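You operate a simulated robot arm through the tools that you are given. There is no shell and no other tool. Be economical: measure what you need, move in short steps, check, and stop when the job is done.

The job below is to be done with a simulated robot arm. You get a single attempt, and the scene is never put back.

Task
Bring the dark shuttle back, load it with the short blue bobbin and send it to READY again.
Fine: its empty bobbin goes in the free cell of the tray; press the clip before you push it off.

It is judged by the outcome, as a careful person would: the job done as asked, and still so three seconds after it is handed in. It fails if anything else is knocked over, pushed out of place, dropped, spilled or broken.

Robot
A 6-joint arm with a two-finger parallel gripper, fixed in place. Base frame: the origin is at the foot of the arm, x ahead of it, y to its left, z up; the work surface is at about z = 0.78. Readings come in m, degrees, newtons and seconds.
With the tool pointing down near the work surface it reaches from about 0.26 to 0.68 m from the base axis. Its first joint turns from -66.0 to 66.0 degrees. Payload 2.9 kg.
The tool frame sits at the grasp point between the pads (the TCP): z along the fingers, y along the line on which they close. The tips reach 0.03 m beyond it. Largest opening 0.11 m; finger width 0.02, thickness 0.01; the body of the gripper, 0.048 by 0.112 m, starts 0.055 m behind the TCP.
Orientation is told as [roll, pitch, yaw] about the base's x, y, z axes, in that order, counted from this pose: with the fingers straight down and closing along the base's y, the tool's x points along the base's -x, its y along +y and its z along -z.

Tools
- The arm moves only by the tool drive_tool. Its argument "targets" is text: rows parted by semicolons, each of 7 numbers parted by spaces: the opening, from 0 (shut) to 1 (fully open), then the shift along the base's x, y, z in units of 40 mm (1.0 is 40 mm), then the turn, a rotation vector about the base's x, y, z in units of 5 degrees (1.0 is 5 degrees). In form: jaw tx ty tz wx wy wz; .... A call has 1 to 20 rows; each row shifts and turns the commanded pose from where the row before left it. A call with a number of a shift or a turn outside -1 to 1 is refused whole. Rows are played at 5 a second. More than 0.05 m and 8.6 degrees between two rows, or a gripper value outside its range, and nothing of the call is played. Where a pose cannot be reached the arm comes as near as it can. A force on the tool above 90 N (or 10 N above the force at the start of the call, whichever is more), or a blocked arm, ends the call early, and 0.2 s more pass. The fingers move at their own pace (about 0.108 m/s each) and stop on an object; they squeeze with about 42 N. The grip force told is the motor's: it shows also when the fingers shut on nothing. Time passes only in rows, and 0.2 s behind the last, so rows that do not move let the fingers close. It gives the time, the measured TCP pose, the force on the tool (base axes), the opening and the grip force at its end, in the units of the frame above (readings bear some noise), with the torque about the TCP (base axes, N m) and any sound that the robot's microphone picked up, and new pictures: "views" is both (left out), scene, wrist or none.
- Cameras (640 x 400 px; columns grow to the right, rows downward): "scene" is fixed at [0.0536, 0.3932, 1.4021]; the picture's right is [-0.91, -0.40, 0.00], its down [-0.16, 0.37, -0.91] and it looks along [0.37, -0.84, -0.40] (base axes); focal length 330 px, centre (320, 200). "wrist" rides on the gripper at [0.072, 0.017, -0.103] in the tool frame; the picture's right is [-0.23, 0.97, 0.00], its down [-0.76, -0.18, -0.62] and it looks along [-0.61, -0.14, 0.78] (tool axes); focal length 222 px, centre (320, 200).
- probe_pixels(camera, pixels): for up to 12 pixels [column, row] of the newest picture of that camera ("zoom" is the newest enlarged one), the place [x, y, z] in the base frame of the surface seen there, good to about 0.003 m, but the place of the scene camera against the robot may be out by one fixed shift of up to 0.025 m in any direction. It takes no simulated time.
- close_up(camera, box): a new picture of the part [left, top, right, bottom] of that camera's present view, enlarged. It takes no simulated time.
- sign_off(): hands the job in; it is judged then, once.

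Keep the steps short. Do not move on a guess: measure, check each grasp and each placing, and mend mistakes. In all there are 80 turns and 200 pictures (those below and enlarged ones count). Leave the gripper open and the arm clear of the work at the hand-in unless told otherwise, and finish with a single line.

The tools are called after "Emit:" as a command line: name --argument value ..., lists and objects as JSON in quotes. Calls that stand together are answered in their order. drive_tool: Moves the arm, as the interface text tells. Its arguments: {"type":"object","properties":{"targets":{"type":"string"},"views":{"type":"string","enum":["both","scene","wrist","none"]}},"required":["targets"]} The other tools are called the same way: probe_pixels (camera, pixels) gives the place of the surface under pixels of a picture; close_up (camera, box) takes an enlarged picture of a part of a camera's view; sign_off () hands the job in.

At the start:

```text
t: 0.0
tool_pos: [0.4186, -0.3125, 1.085]
orientation: [0.0, 0.0, 0.0]
wrist_force: [0.0, 0.2, 0.5]
moment: [0.01, 0.0, 0.03]
grip_width: 0.1102
gripper_force: 0.1
```

scene: 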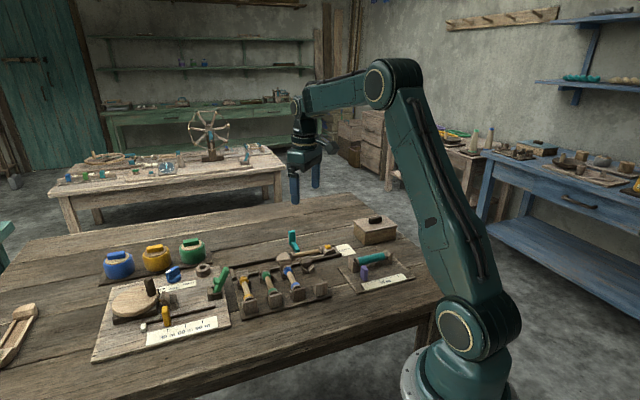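
wrist: 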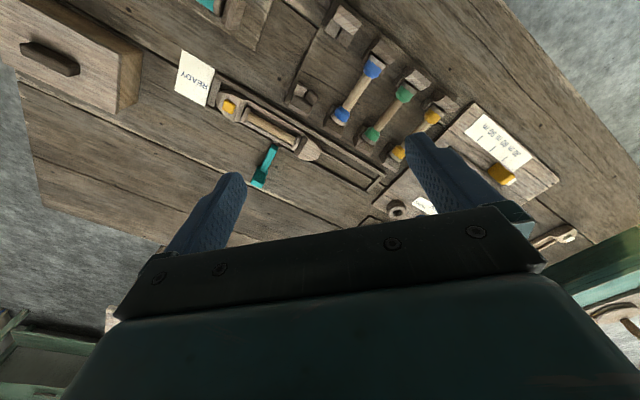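

I see a table with a shuttle track near READY, a bobbin tray and other things. I'll enlarge the pictures first.

Emit:
close_up --camera "scene" --box '[220, 210, 420, 335]'

Emit:
close_up --camera "scene" --box '[80, 230, 240, 370]'

Emit:
close_up --camera "wrist" --box '[160, 0, 560, 250]'

```text
3.20 times, centred on (320, 272) of scene
```

zoom: 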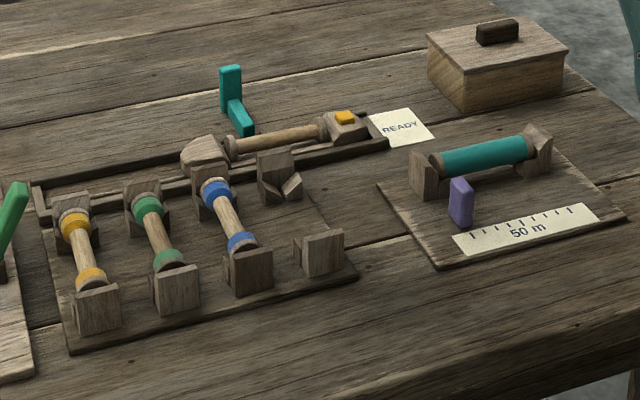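

```text
2.86 times, centred on (160, 300) of scene
```

zoom: 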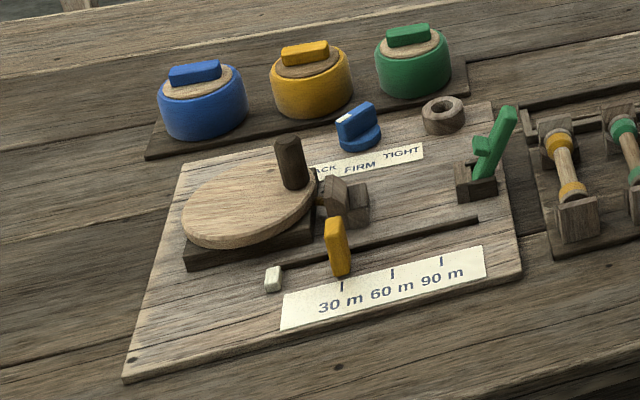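

```text
1.60 times, centred on (360, 125) of wrist
```

zoom: 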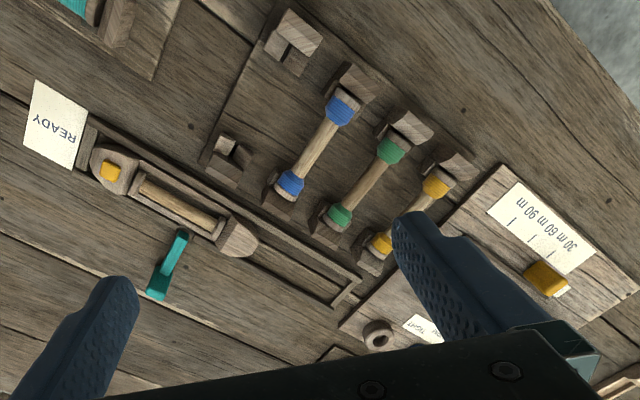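

Emit:
close_up --camera "scene" --box '[0, 280, 120, 400]'

Emit:
close_up --camera "scene" --box '[270, 225, 350, 275]'

Emit:
close_up --camera "scene" --box '[225, 255, 335, 325]'

Emit:
close_up --camera "wrist" --box '[160, 60, 400, 210]'

Emit:
close_up --camera "wrist" --box '[480, 180, 640, 280]'

```text
3.33 times, centred on (60, 340) of scene
```

zoom: 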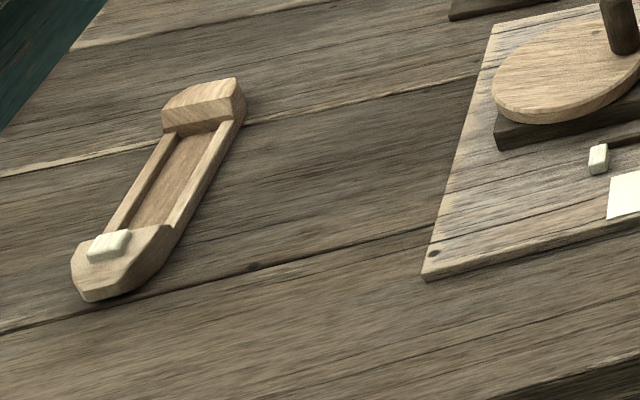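

```text
8.00 times, centred on (310, 250) of scene
```

zoom: 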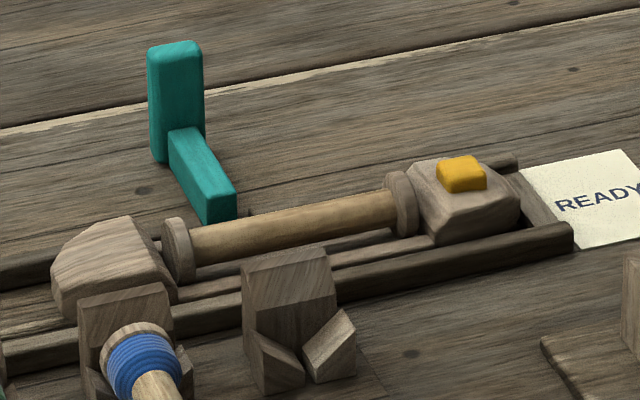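

```text
5.71 times, centred on (280, 290) of scene
```

zoom: 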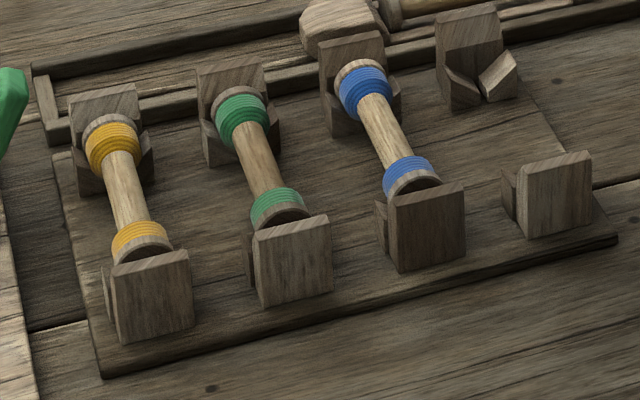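

```text
2.67 times, centred on (280, 135) of wrist
```

zoom: 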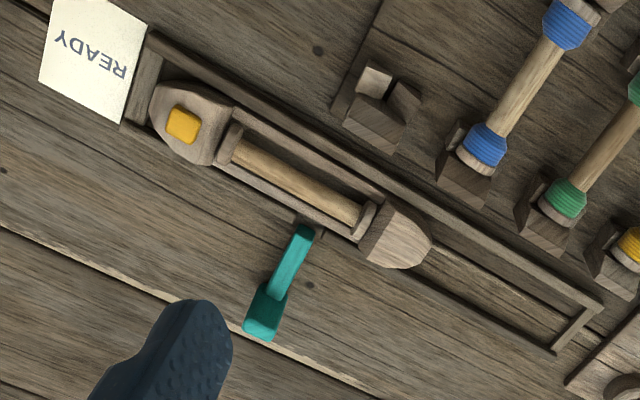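

```text
4.00 times, centred on (560, 230) of wrist
```

zoom: 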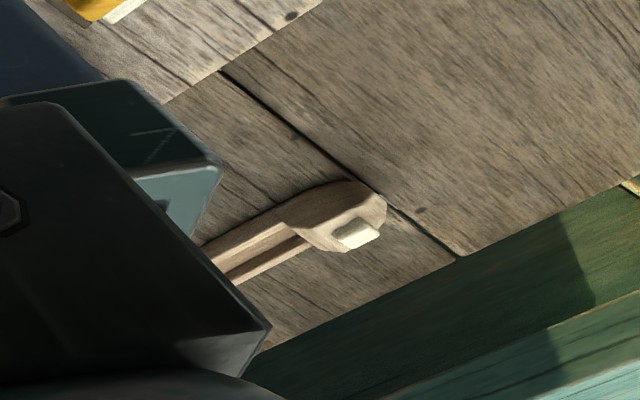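

Only one dark shuttle (yellow clip, in the track at READY) and one visible blue bobbin. I'll measure their positions and lengths with both cameras.

Emit:
probe_pixels --camera "wrist" --pixels '[[228, 107], [247, 115], [291, 142], [298, 143], [311, 150], [220, 100], [258, 180], [273, 152], [372, 66], [341, 116], [356, 90], [385, 183]]'

Emit:
probe_pixels --camera "scene" --pixels '[[327, 246], [319, 251], [295, 257], [284, 260], [293, 234], [300, 246], [289, 268], [296, 285], [292, 276], [293, 262], [308, 266], [320, 289]]'

Emit:
close_up --camera "wrist" --box '[300, 40, 460, 140]'

Emit:
close_up --camera "scene" --box '[330, 210, 430, 300]'

```text
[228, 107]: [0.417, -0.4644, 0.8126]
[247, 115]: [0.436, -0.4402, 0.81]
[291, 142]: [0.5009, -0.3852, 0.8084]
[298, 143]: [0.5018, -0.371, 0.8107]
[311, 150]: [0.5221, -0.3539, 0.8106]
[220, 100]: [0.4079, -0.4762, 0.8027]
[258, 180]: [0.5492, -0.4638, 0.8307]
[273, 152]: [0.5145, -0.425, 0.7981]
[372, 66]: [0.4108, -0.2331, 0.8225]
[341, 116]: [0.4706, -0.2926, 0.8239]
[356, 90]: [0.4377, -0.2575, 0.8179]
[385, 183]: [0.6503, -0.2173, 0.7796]
```

```text
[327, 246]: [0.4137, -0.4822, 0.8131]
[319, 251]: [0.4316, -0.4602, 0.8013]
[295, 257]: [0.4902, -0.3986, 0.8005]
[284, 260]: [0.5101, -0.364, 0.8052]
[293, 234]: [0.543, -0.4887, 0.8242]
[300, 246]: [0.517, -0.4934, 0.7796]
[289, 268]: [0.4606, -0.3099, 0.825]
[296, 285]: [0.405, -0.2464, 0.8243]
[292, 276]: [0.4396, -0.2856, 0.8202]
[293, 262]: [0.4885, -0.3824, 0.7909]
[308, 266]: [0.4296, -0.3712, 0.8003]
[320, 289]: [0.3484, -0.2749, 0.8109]
```

```text
4.00 times, centred on (380, 90) of wrist
```

zoom: 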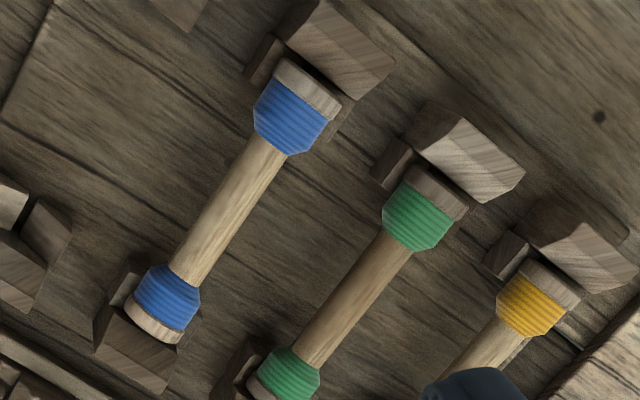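

```text
4.44 times, centred on (380, 255) of scene
```

zoom: 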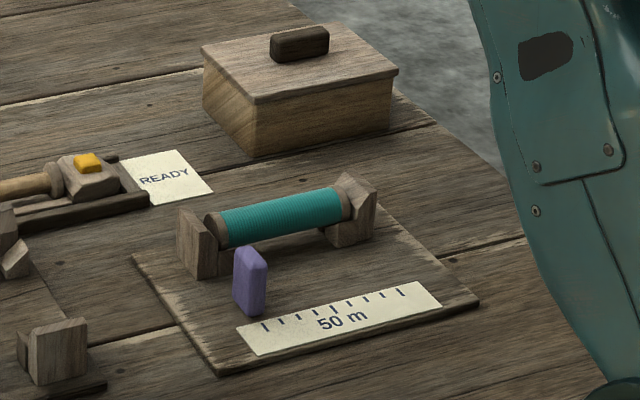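

Bobbins all seem about 0.1 m long, lying at about 45° in the x-y plane. I'll move to a closer wrist view of tray and shuttle, staying high (z≈0.95).

Emit:
drive_tool --targets "1 -0.54 0.47 -0.85 0 0 0;1 -0.54 0.47 -0.85 0 0 0;1 -0.54 0.47 -0.85 0 0 0;1 -0.54 0.47 -0.85 0 0 0;1 0 0 0 0 0 0" --views "wrist"

```text
t: 1.2
tool_pos: [0.3308, -0.2369, 0.949]
orientation: [0.0, 0.0, 0.0]
wrist_force: [0.2, 0.5, 0.3]
moment: [-0.01, 0.0, 0.02]
grip_width: 0.1099
gripper_force: 0.0
```

wrist: 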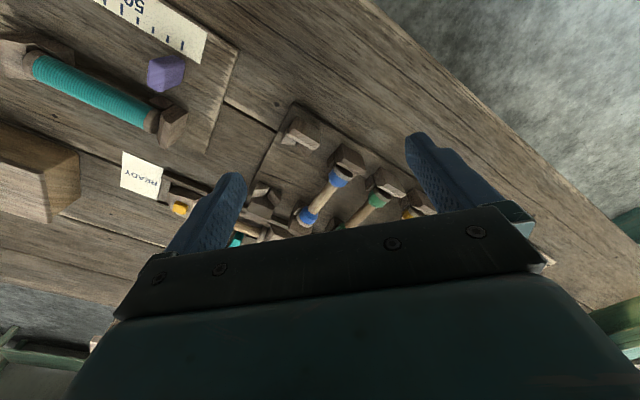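

The wrist view covers what is nearly under the camera, so I shift ahead by 0.12 m and right by 0.06 m.

Emit:
drive_tool --targets "1 1 -0.5 0 0 0 0;1 1 -0.5 0 0 0 0;1 1 -0.5 0 0 0 0;1 0 0 0 0 0 0" --views "wrist"

Emit:
close_up --camera "wrist" --box '[120, 0, 520, 240]'

```text
t: 2.2
tool_pos: [0.454, -0.2949, 0.9496]
orientation: [0.0, 0.1, 0.1]
wrist_force: [-0.5, 0.2, -0.2]
moment: [0.0, 0.02, -0.03]
grip_width: 0.1098
gripper_force: 0.1
```

wrist: 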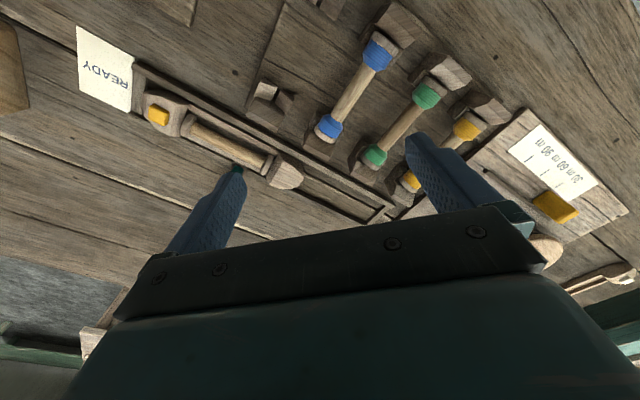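

```text
1.60 times, centred on (320, 120) of wrist
```

zoom: 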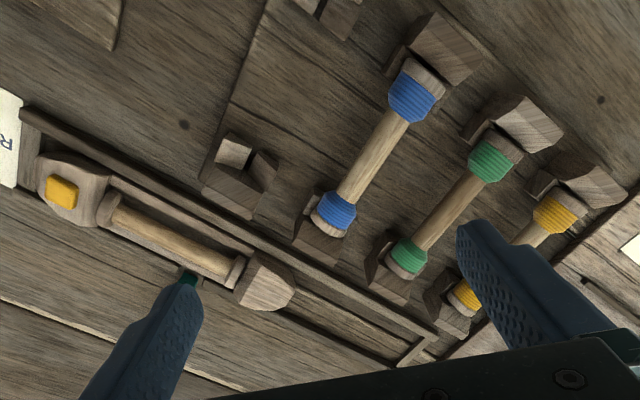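

I see the shuttle's clip at (158,116), bobbin, nose (287,176), track end (380,212) and the teal paddle hidden behind the finger. Measuring these.

Emit:
probe_pixels --camera "wrist" --pixels '[[139, 82], [158, 116], [170, 112], [188, 121], [228, 149], [267, 165], [287, 176], [300, 178], [380, 212], [386, 206], [250, 139], [320, 175]]'

Emit:
probe_pixels --camera "wrist" --pixels '[[392, 42], [377, 53], [352, 95], [329, 126], [322, 138], [398, 22], [316, 147], [267, 90], [265, 105], [284, 105], [426, 94], [330, 3]]'

Emit:
close_up --camera "wrist" --box '[120, 60, 320, 200]'

```text
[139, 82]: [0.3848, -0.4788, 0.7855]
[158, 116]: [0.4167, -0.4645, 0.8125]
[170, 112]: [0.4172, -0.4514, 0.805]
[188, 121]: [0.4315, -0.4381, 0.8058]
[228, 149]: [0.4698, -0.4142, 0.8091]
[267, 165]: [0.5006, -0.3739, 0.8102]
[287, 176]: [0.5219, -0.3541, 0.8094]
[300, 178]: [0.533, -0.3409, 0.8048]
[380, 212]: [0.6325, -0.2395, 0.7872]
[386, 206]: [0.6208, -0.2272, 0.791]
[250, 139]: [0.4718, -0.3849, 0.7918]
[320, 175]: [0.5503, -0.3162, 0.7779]
```

```text
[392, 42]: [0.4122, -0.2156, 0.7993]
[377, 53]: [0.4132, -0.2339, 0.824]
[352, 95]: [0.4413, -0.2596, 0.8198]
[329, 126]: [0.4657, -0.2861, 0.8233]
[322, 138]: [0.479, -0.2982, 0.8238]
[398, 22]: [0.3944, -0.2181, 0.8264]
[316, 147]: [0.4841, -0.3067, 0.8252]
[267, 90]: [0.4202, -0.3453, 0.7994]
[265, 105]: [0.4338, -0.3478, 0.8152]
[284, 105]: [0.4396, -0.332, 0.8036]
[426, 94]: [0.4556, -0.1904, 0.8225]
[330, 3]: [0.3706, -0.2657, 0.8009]
```

```text
2.86 times, centred on (220, 130) of wrist
```

zoom: 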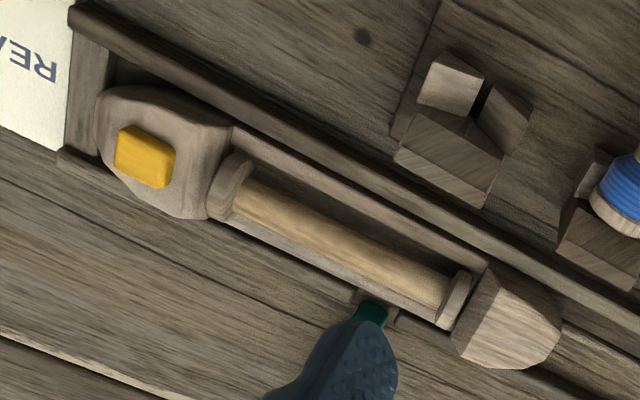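

The near view of the teal paddle is blocked; shift the wrist by -0.12 m in y to see it.

Emit:
drive_tool --targets "1 0 -1 0 0 0 0;1 0 -1 0 0 0 0;1 0 -1 0 0 0 0;1 0 0 0 0 0 0" --views "wrist"

Emit:
close_up --camera "wrist" --box '[240, 60, 480, 210]'

```text
t: 3.2
tool_pos: [0.4537, -0.4164, 0.9498]
orientation: [0.0, 0.0, 0.0]
wrist_force: [-0.3, 0.1, 0.3]
moment: [0.03, 0.02, -0.02]
grip_width: 0.11
gripper_force: 0.0
```

wrist: 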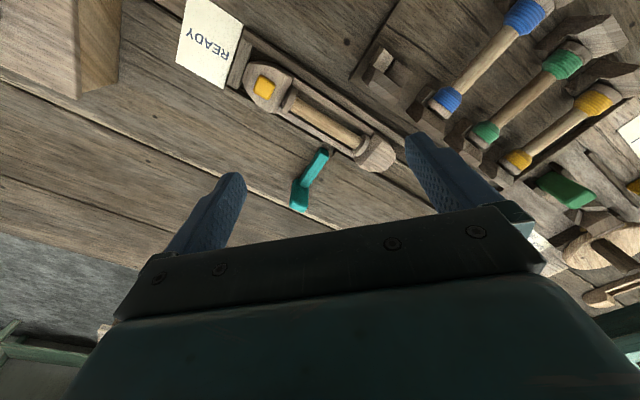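

```text
2.67 times, centred on (360, 135) of wrist
```

zoom: 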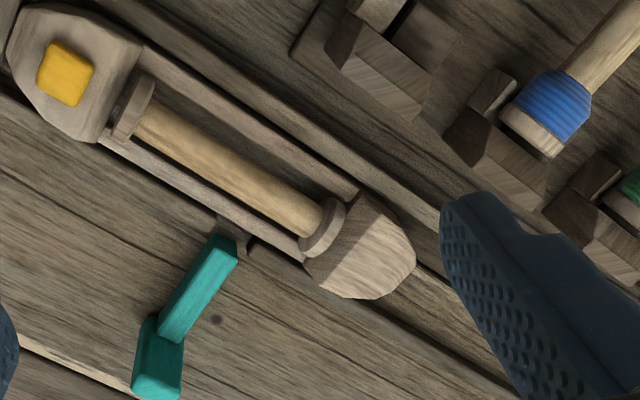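

Emit:
close_up --camera "wrist" --box '[280, 130, 360, 220]'

Emit:
close_up --camera "scene" --box '[230, 225, 350, 285]'

Emit:
probe_pixels --camera "wrist" --pixels '[[325, 152], [313, 172], [298, 190], [300, 208], [331, 150], [264, 88], [375, 155], [365, 140], [345, 130], [243, 60], [360, 150], [293, 104]]'

```text
4.44 times, centred on (320, 175) of wrist
```

zoom: 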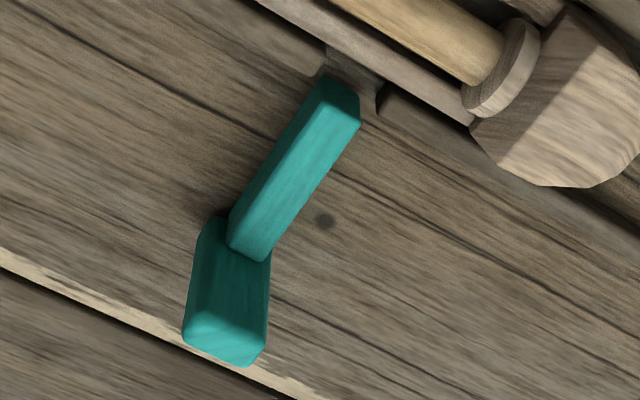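

```text
5.33 times, centred on (290, 255) of scene
```

zoom: 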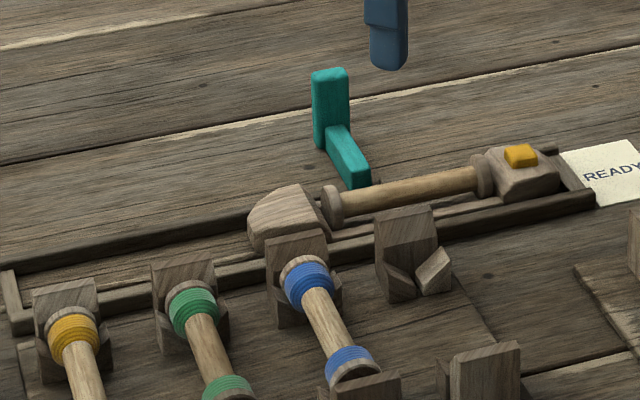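

```text
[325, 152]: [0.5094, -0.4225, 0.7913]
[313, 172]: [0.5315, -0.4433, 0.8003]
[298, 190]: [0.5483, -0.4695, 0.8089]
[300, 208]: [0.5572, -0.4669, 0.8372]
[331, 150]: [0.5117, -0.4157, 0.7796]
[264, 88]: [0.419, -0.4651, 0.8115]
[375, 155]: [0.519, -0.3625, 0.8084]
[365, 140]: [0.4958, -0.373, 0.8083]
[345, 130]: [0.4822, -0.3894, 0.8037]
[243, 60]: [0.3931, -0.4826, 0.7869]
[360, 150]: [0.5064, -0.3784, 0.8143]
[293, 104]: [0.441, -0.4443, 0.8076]
```

The shuttle axis runs along u≈(0.684,0.729), centre line v≈0.6225 (v=(0.729,-0.684)). The nose block is at about (0.514,-0.362). I'll turn the tool 46.8° so it closes across the track, and come above the nose at z=0.87 with jaws at 60 mm.

Emit:
drive_tool --targets "0.55 .151 .137 -.2 0 0 .936;0.55 .151 .137 -.2 0 0 .936;0.55 .151 .137 -.2 0 0 .936;0.55 .151 .137 -.2 0 0 .936;0.55 .151 .137 -.2 0 0 .936;0.55 .151 .137 -.2 0 0 .936;0.55 .151 .137 -.2 0 0 .936;0.55 .151 .137 -.2 0 0 .936;0.55 .151 .137 -.2 0 0 .936;0.55 .151 .137 -.2 0 0 .936;0.55 0 0 0 0 0 0"

Emit:
close_up --camera "wrist" --box '[200, 40, 440, 230]'

```text
t: 5.6
tool_pos: [0.5122, -0.3625, 0.868]
orientation: [0.0, 0.0, 46.8]
wrist_force: [-0.2, 0.5, 0.7]
moment: [-0.02, -0.01, 0.02]
grip_width: 0.0605
gripper_force: 0.1
```

scene: 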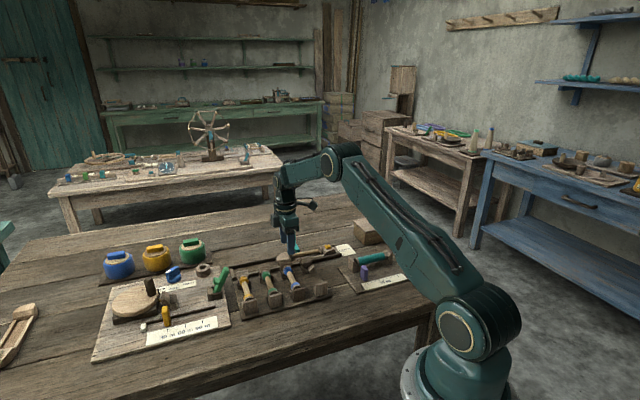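
wrist: 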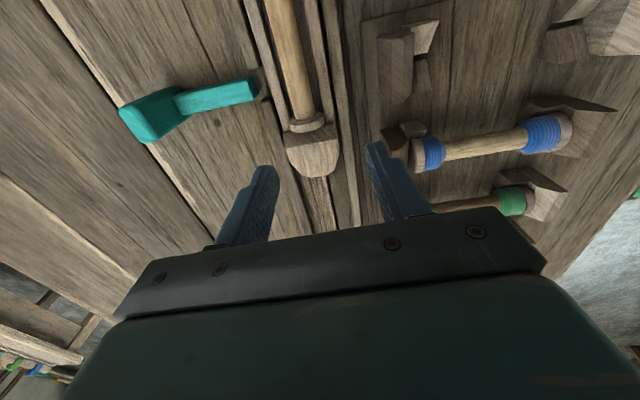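

```text
2.11 times, centred on (320, 135) of wrist
```

zoom: 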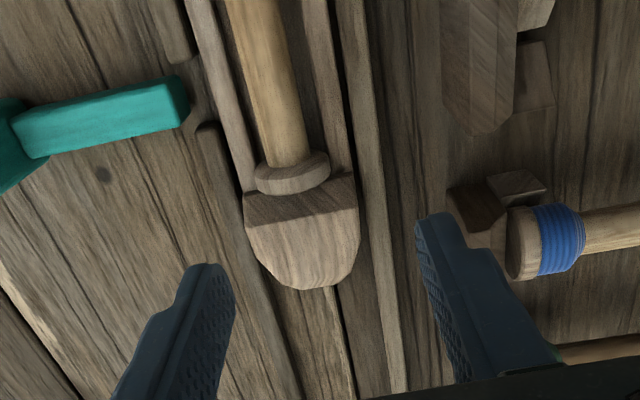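

Emit:
probe_pixels --camera "zoom" --pixels '[[248, 215], [356, 200], [250, 250], [356, 245], [305, 240], [305, 282], [350, 180], [378, 240], [235, 180], [230, 215], [272, 178], [327, 165]]'

```text
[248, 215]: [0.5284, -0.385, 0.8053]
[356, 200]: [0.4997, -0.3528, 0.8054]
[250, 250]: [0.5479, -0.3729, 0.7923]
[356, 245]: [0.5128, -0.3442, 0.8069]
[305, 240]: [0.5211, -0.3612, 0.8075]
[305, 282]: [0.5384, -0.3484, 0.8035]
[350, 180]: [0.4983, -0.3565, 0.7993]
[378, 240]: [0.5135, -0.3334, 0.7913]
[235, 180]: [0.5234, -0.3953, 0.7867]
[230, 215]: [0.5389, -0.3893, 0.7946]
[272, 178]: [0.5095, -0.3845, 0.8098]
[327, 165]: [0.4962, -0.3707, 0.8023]
```

Nose block: 43 mm wide, centre (0.520,-0.362), top 0.807, rail tops 0.791. I lower to TCP z≈0.824 (tips 0.794) around it, open 60 mm.

Emit:
drive_tool --targets "0.6 .1 .01 -.3 0 0 0;0.6 .1 .01 -.4 0 0 0;0.6 0 0 -.38 0 0 0;0.6 0 0 0 0 0 0" --views "wrist"

Emit:
close_up --camera "wrist" --box '[200, 80, 440, 230]'

```text
t: 6.6
tool_pos: [0.521, -0.363, 0.8249]
orientation: [0.0, 0.0, 46.8]
wrist_force: [-0.1, 0.8, -0.7]
moment: [0.05, 0.04, -0.01]
grip_width: 0.0658
gripper_force: 0.0
```

wrist: 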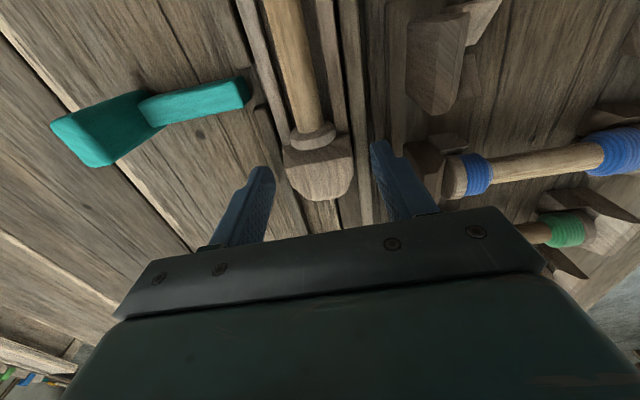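

```text
2.67 times, centred on (320, 155) of wrist
```

zoom: 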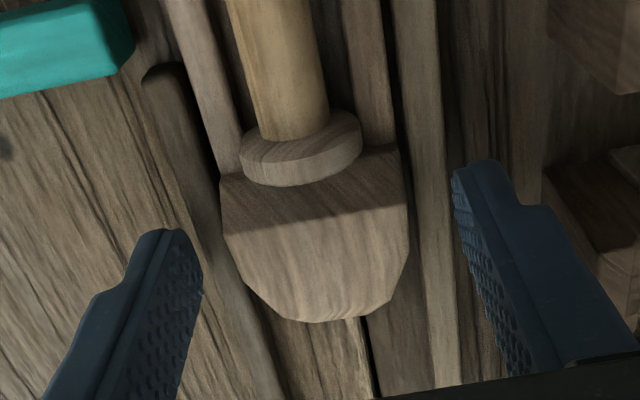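

Fingers straddle the nose. Closing in place.

Emit:
drive_tool --targets "0.4 0 0 0 0 0 0;0.3 0 0 0 0 0 0;0.2 0 0 0 0 0 0;0.2 0 0 0 0 0 0" --views "wrist"

Emit:
close_up --camera "wrist" --box '[200, 80, 440, 230]'

```text
t: 7.6
tool_pos: [0.5224, -0.3622, 0.8248]
orientation: [0.0, 0.0, 46.9]
wrist_force: [1.0, -0.2, -0.1]
moment: [0.0, -0.06, 0.06]
grip_width: 0.043
gripper_force: 42.2
```

wrist: 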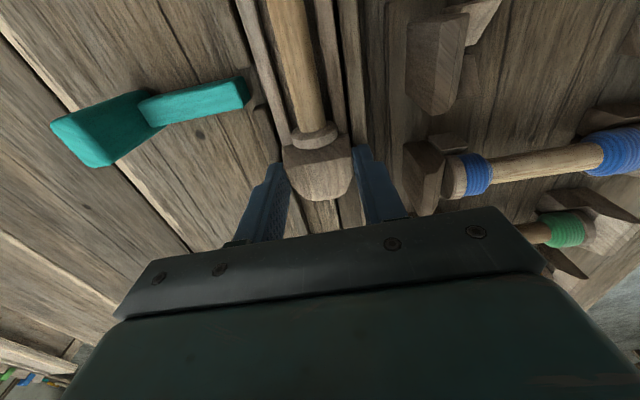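

```text
2.67 times, centred on (320, 155) of wrist
```

zoom: 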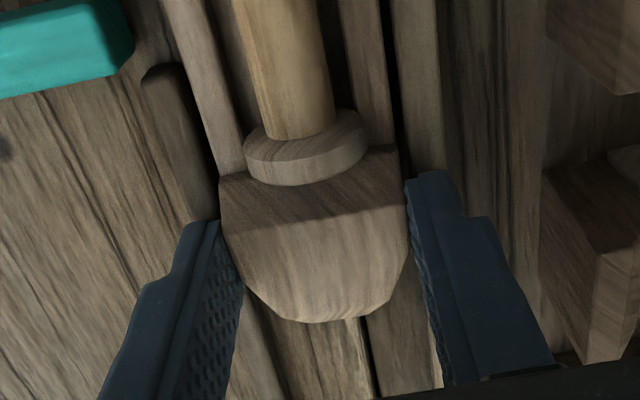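

The grip is 43 mm wide at 42 N. Test pull of 12 mm along the track (+u), watching the force.

Emit:
drive_tool --targets "0.2 .103 .109 0 0 0 0;0.2 .103 .109 0 0 0 0;0.2 0 0 0 0 0 0" --views "wrist"

```text
t: 8.4
tool_pos: [0.529, -0.354, 0.8257]
orientation: [-0.1, 0.0, 46.8]
wrist_force: [0.3, 1.1, 0.1]
moment: [0.08, -0.05, 0.0]
grip_width: 0.0433
gripper_force: 41.5
```

wrist: 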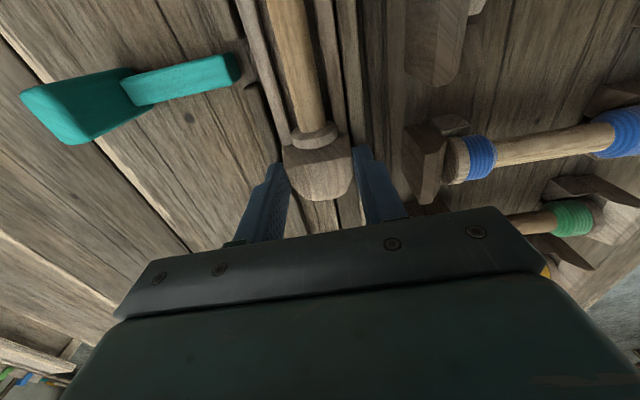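

It slides freely with ~1 N and the teal lever stays. Pull on 100 mm in 10 mm steps.

Emit:
drive_tool --targets "0.2 .171 .182 0 0 0 0;0.2 .171 .182 0 0 0 0;0.2 .171 .182 0 0 0 0;0.2 .171 .182 0 0 0 0;0.2 .171 .182 0 0 0 0;0.2 .171 .182 0 0 0 0;0.2 .171 .182 0 0 0 0;0.2 .171 .182 0 0 0 0;0.2 .171 .182 0 0 0 0;0.2 .171 .182 0 0 0 0;0.2 0 0 0 0 0 0"

Emit:
close_up --camera "scene" --box '[220, 220, 360, 310]'

```text
t: 10.8
tool_pos: [0.5986, -0.2807, 0.8249]
orientation: [-0.2, -0.1, 46.5]
wrist_force: [9.9, -20.3, 0.1]
moment: [-0.64, -0.33, 0.5]
grip_width: 0.0429
gripper_force: 41.6
```

scene: 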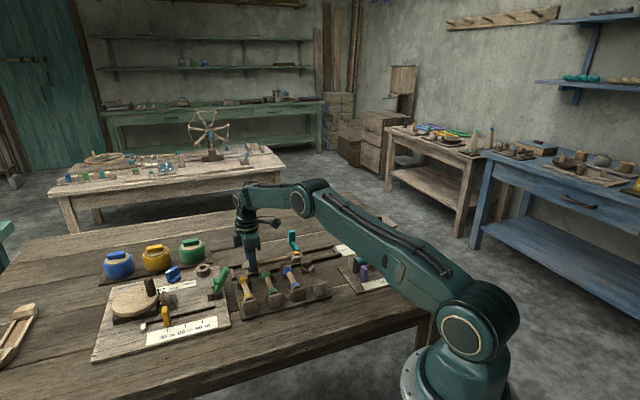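
wrist: 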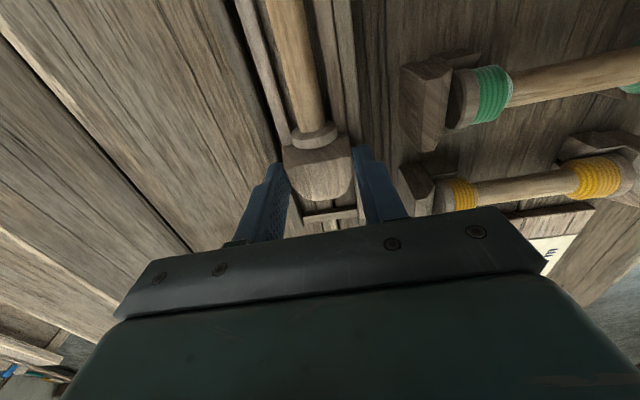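

```text
4.44 times, centred on (290, 265) of scene
```

zoom: 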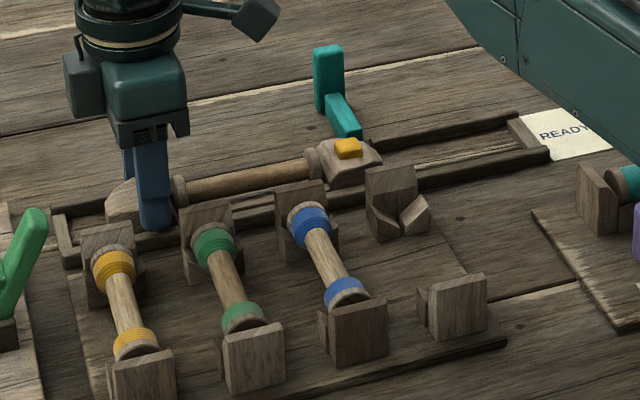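

Sideways force of about 21 N in +v has built up against the rail, so I ease 2 mm in +v and check.

Emit:
drive_tool --targets "0.2 .036 -.034 0 0 0 0;0.2 0 0 0 0 0 0" --views "wrist"

Emit:
close_up --camera "wrist" --box '[220, 120, 420, 240]'

```text
t: 11.4
tool_pos: [0.5997, -0.2808, 0.8254]
orientation: [-0.1, -0.1, 46.8]
wrist_force: [8.4, -12.0, 1.7]
moment: [-0.34, -0.3, 0.26]
grip_width: 0.0428
gripper_force: 42.2
```

wrist: 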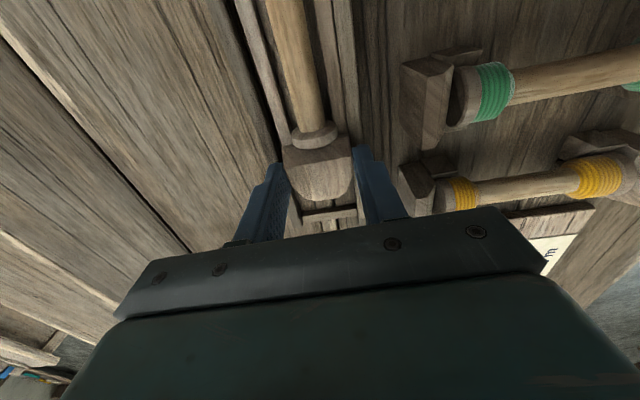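

```text
3.20 times, centred on (320, 180) of wrist
```

zoom: 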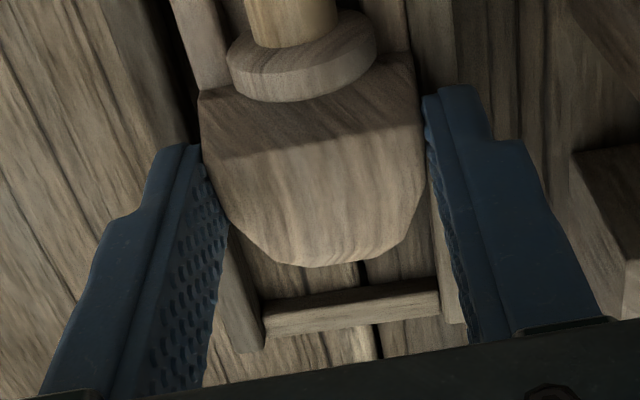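

Force dropped to 12 N. Ease 2 mm more; then move the remaining ~10 mm toward the end wall in small steps.

Emit:
drive_tool --targets "0.2 .036 -.034 0 0 0 0;0.2 .068 .073 0 0 0 0;0.2 .068 .073 0 0 0 0;0.2 .068 .073 0 0 0 0;0.2 0 0 0 0 0 0" --views "wrist"

Emit:
close_up --camera "wrist" --box '[220, 120, 420, 240]'

```text
t: 12.6
tool_pos: [0.6088, -0.2724, 0.8249]
orientation: [0.2, 0.0, 46.8]
wrist_force: [0.2, 0.7, -0.1]
moment: [0.1, -0.09, 0.02]
grip_width: 0.0432
gripper_force: 41.9
```

wrist: 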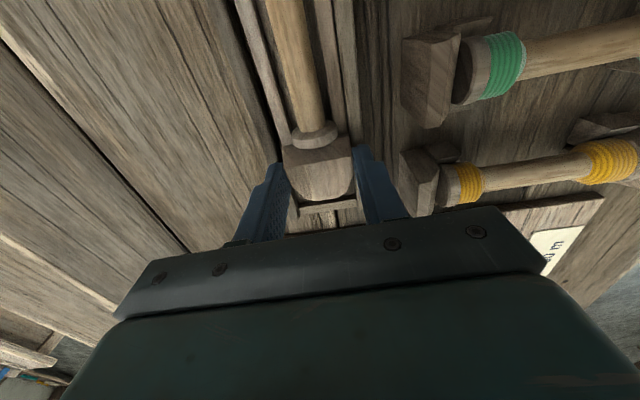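

```text
3.20 times, centred on (320, 180) of wrist
```

zoom: 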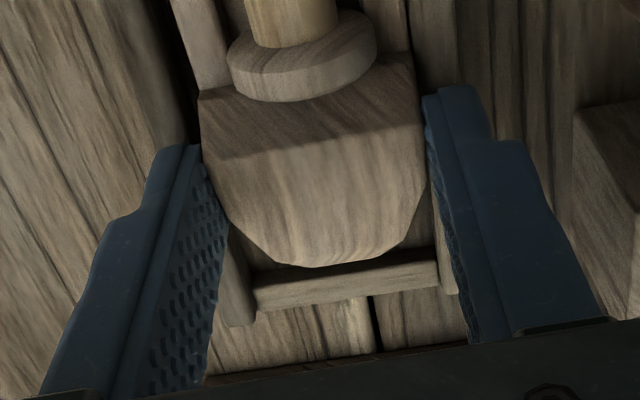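

No sideways force now; a few mm gap to the end wall. Two more steps of 2 mm.

Emit:
drive_tool --targets "0.2 .034 .036 0 0 0 0;0.2 .034 .036 0 0 0 0;0.2 .034 .036 0 0 0 0;0.2 0 0 0 0 0 0" --views "wrist"

Emit:
close_up --camera "wrist" --box '[220, 120, 420, 240]'

Emit:
close_up --camera "scene" --box '[220, 220, 360, 310]'

```text
t: 13.6
tool_pos: [0.6132, -0.2701, 0.8255]
orientation: [-0.1, 0.0, 46.8]
wrist_force: [0.3, 0.6, -1.3]
moment: [0.1, -0.07, 0.02]
grip_width: 0.0431
gripper_force: 42.2
```

wrist: 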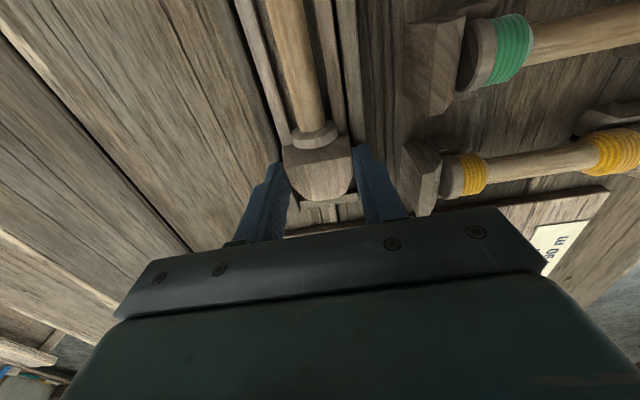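

```text
3.20 times, centred on (320, 180) of wrist
```

zoom: 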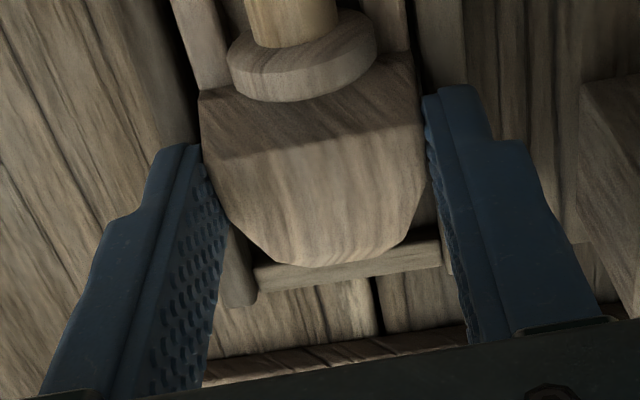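

```text
4.44 times, centred on (290, 265) of scene
```

zoom: 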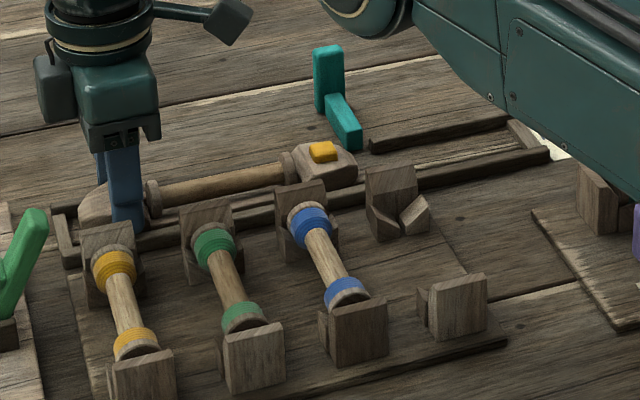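

Emit:
drive_tool --targets "0.2 .034 .036 0 0 0 0;0.2 .034 .036 0 0 0 0;0.2 0 0 0 0 0 0" --views "wrist"

Emit:
close_up --camera "wrist" --box '[220, 120, 420, 240]'

```text
t: 14.4
tool_pos: [0.6153, -0.2666, 0.8275]
orientation: [-0.1, 0.0, 46.7]
wrist_force: [0.2, -0.1, -0.3]
moment: [0.06, -0.08, 0.02]
grip_width: 0.0431
gripper_force: 42.7
```

wrist: 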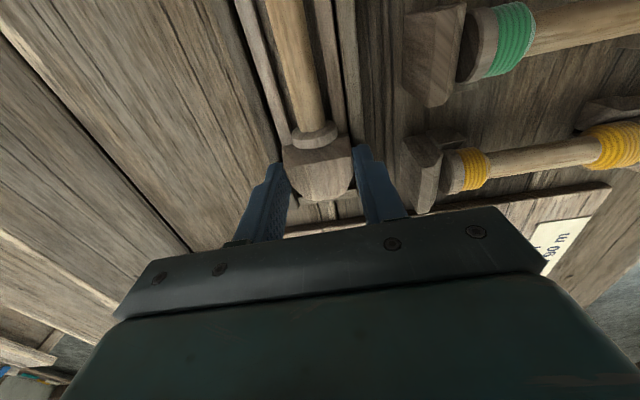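

```text
3.20 times, centred on (320, 180) of wrist
```

zoom: 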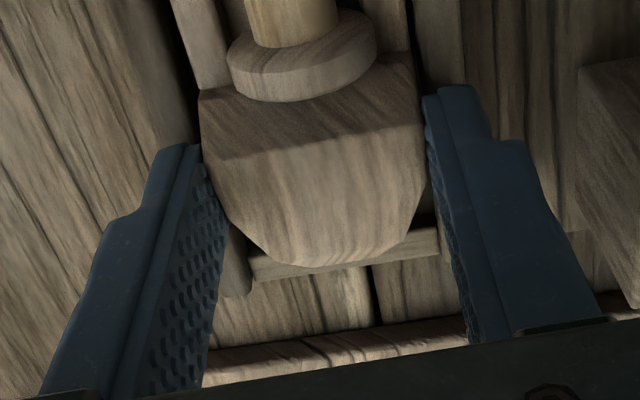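

The shuttle is back at the end of the track. Release, rise and go above the bobbin's middle to look.

Emit:
drive_tool --targets "0.4 0 0 0 0 0 0;0.6 0 0 0 0 0 0;0.6 0 0 .6 0 0 0;0.6 0 0 1 0 0 0;0.6 -.4 -.426 0.4 0 0 0;0.6 -.4 -.426 0 0 0 0;0.6 -.4 -.426 0 0 0 0;0.6 0 0 0 0 0 0" --views "both"

Emit:
close_up --camera "wrist" --box '[180, 0, 460, 200]'

Emit:
close_up --camera "scene" --box '[220, 220, 360, 310]'

```text
t: 16.2
tool_pos: [0.5685, -0.3191, 0.9062]
orientation: [0.0, 0.0, 46.8]
wrist_force: [-0.5, 0.8, -0.4]
moment: [-0.02, 0.01, 0.02]
grip_width: 0.0662
gripper_force: 0.0
```

scene: 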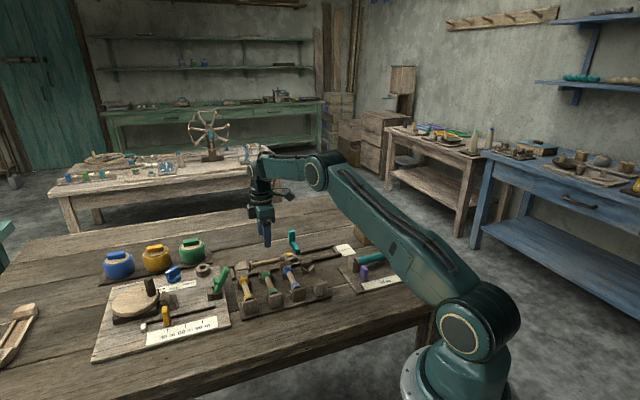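
wrist: 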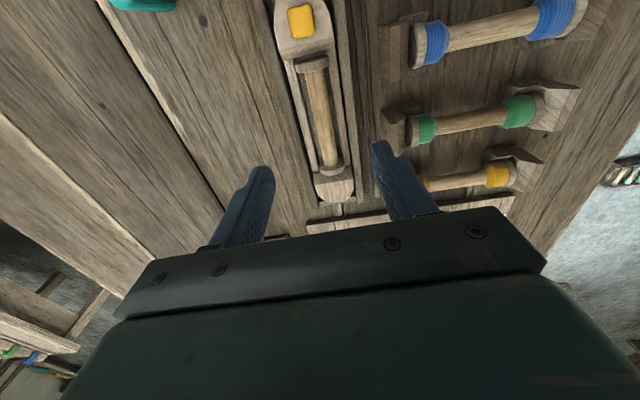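

```text
2.00 times, centred on (320, 100) of wrist
```

zoom: 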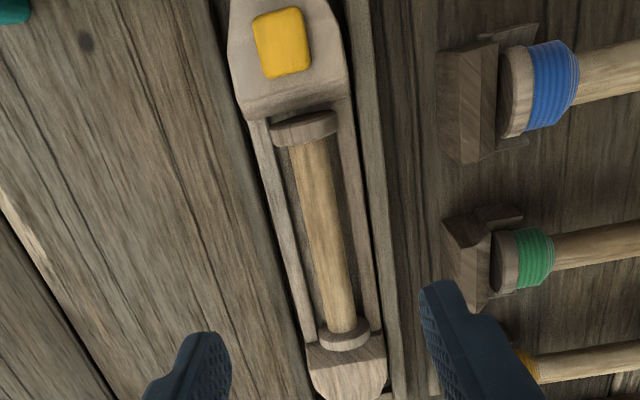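

```text
4.44 times, centred on (290, 265) of scene
```

zoom: 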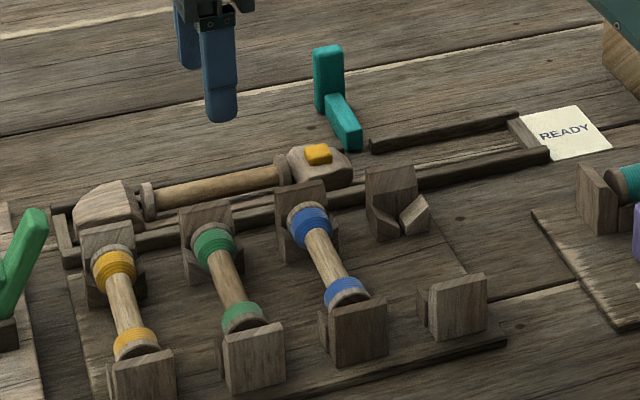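

Emit:
probe_pixels --camera "zoom" --pixels '[[281, 42], [304, 126], [345, 336], [312, 190], [324, 230], [335, 280], [285, 230], [365, 230], [308, 115], [350, 375], [385, 230], [264, 205]]'

```text
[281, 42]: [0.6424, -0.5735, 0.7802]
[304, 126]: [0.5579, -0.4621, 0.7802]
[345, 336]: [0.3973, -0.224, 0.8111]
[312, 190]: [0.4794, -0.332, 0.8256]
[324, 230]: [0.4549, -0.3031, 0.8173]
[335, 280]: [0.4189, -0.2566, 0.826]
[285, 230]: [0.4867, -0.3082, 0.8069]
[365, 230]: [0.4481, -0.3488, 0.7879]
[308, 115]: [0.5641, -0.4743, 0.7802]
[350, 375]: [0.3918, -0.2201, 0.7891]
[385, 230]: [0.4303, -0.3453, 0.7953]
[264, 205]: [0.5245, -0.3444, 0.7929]
```

Emit:
probe_pixels --camera "wrist" --pixels '[[300, 21], [312, 65], [332, 170], [316, 95], [322, 115], [327, 140], [302, 115], [342, 115], [334, 188], [306, 45], [295, 65], [349, 100]]'

Emit:
close_up --camera "wrist" --box '[260, 0, 380, 90]'

```text
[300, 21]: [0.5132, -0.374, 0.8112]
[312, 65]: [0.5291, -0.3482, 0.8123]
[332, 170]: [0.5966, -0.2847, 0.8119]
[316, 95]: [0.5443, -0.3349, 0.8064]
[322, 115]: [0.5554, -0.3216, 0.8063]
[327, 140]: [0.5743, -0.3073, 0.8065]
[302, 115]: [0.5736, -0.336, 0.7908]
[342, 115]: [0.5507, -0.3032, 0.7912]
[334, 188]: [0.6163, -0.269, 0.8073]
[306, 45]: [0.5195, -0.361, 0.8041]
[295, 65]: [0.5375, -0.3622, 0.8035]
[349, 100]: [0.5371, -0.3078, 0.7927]
```

```text
4.44 times, centred on (320, 45) of wrist
```

zoom: 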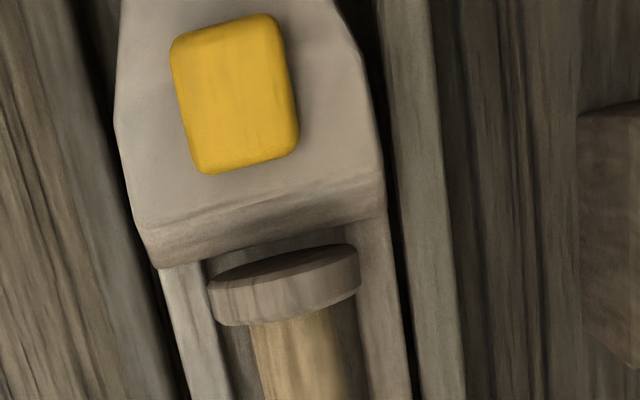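

Bobbin core is at about (0.561,-0.318), axis height ≈0.80, axis at ≈45°. I turn the yaw to 45°, centre on it and lower to z≈0.826.

Emit:
drive_tool --targets "0.4 -.14 .03 -.5 0 0 -.36;0.4 0 0 -.5 0 0 0;0.4 0 0 -.6 0 0 0;0.4 0 0 -.4 0 0 0;0.4 0 0 0 0 0 0" --views "wrist"

Emit:
close_up --camera "wrist" --box '[220, 80, 420, 230]'

```text
t: 17.4
tool_pos: [0.561, -0.3171, 0.8251]
orientation: [0.0, 0.0, 45.1]
wrist_force: [-0.9, 0.1, 0.0]
moment: [0.0, -0.02, -0.01]
grip_width: 0.044
gripper_force: 0.1
```

wrist: 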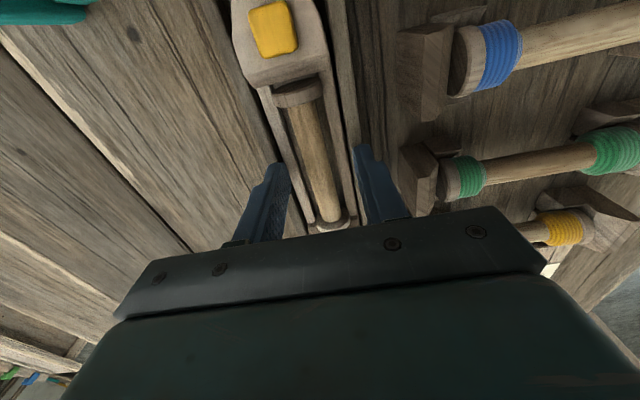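

```text
2.67 times, centred on (320, 155) of wrist
```

zoom: 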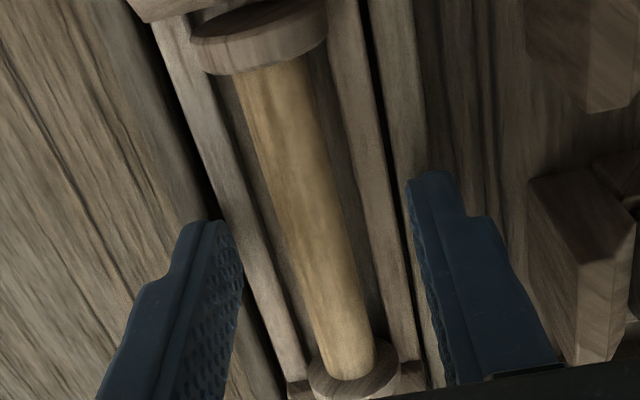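

Centred; closing on the core.

Emit:
drive_tool --targets "0.2 0 0 0 0 0 0;0 0 0 0 0 0 0;0 0 0 0 0 0 0;0 0 0 0 0 0 0" --views "wrist"

Emit:
close_up --camera "wrist" --box '[220, 80, 420, 230]'

```text
t: 18.4
tool_pos: [0.5615, -0.3166, 0.8255]
orientation: [0.0, 0.0, 45.0]
wrist_force: [0.3, -0.2, -0.2]
moment: [-0.01, -0.02, -0.01]
grip_width: 0.0183
gripper_force: 41.7
```

wrist: 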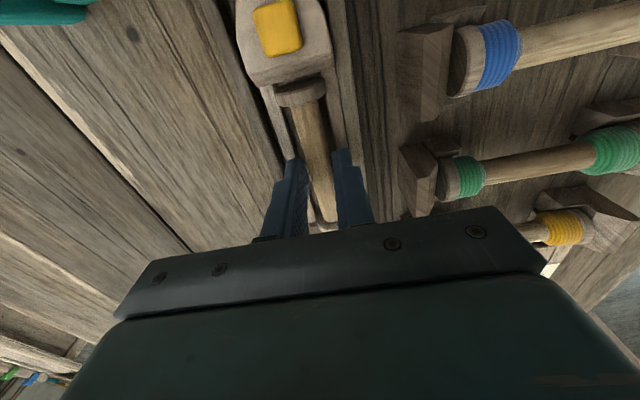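

```text
2.67 times, centred on (320, 155) of wrist
```

zoom: 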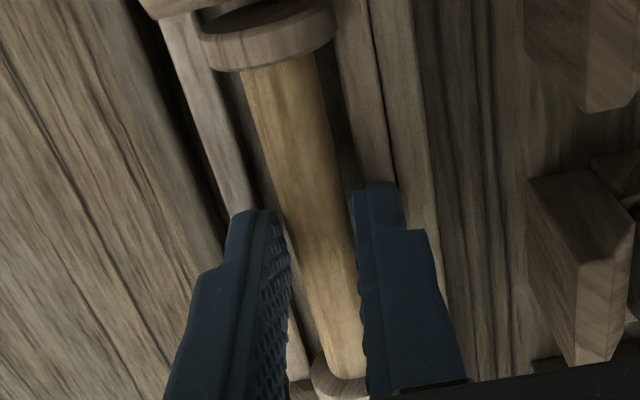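

Core gripped (18 mm, 42 N). Lift 6 mm as a test and check the force.

Emit:
drive_tool --targets "0 0 0 .075 0 0 0;0 0 0 .075 0 0 0;0 0 0 0 0 0 0" --views "wrist"

Emit:
close_up --camera "wrist" --box '[220, 0, 420, 230]'

```text
t: 19.2
tool_pos: [0.5626, -0.3164, 0.8312]
orientation: [0.0, 0.0, 45.1]
wrist_force: [-0.4, 0.3, 0.1]
moment: [0.02, 0.03, -0.01]
grip_width: 0.0184
gripper_force: 41.4
```

wrist: 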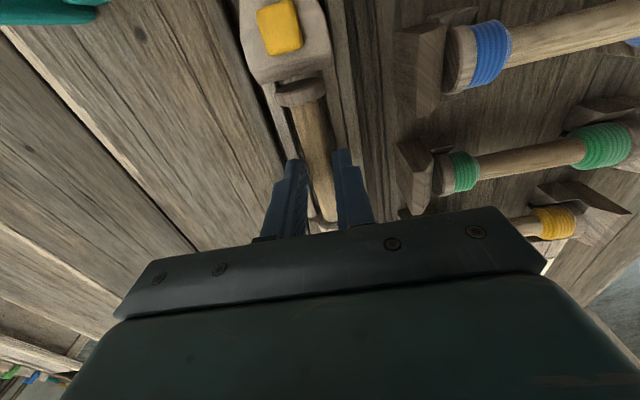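

```text
1.74 times, centred on (320, 115) of wrist
```

zoom: 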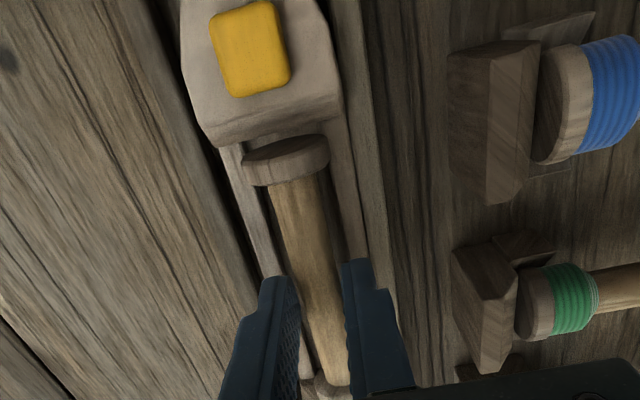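

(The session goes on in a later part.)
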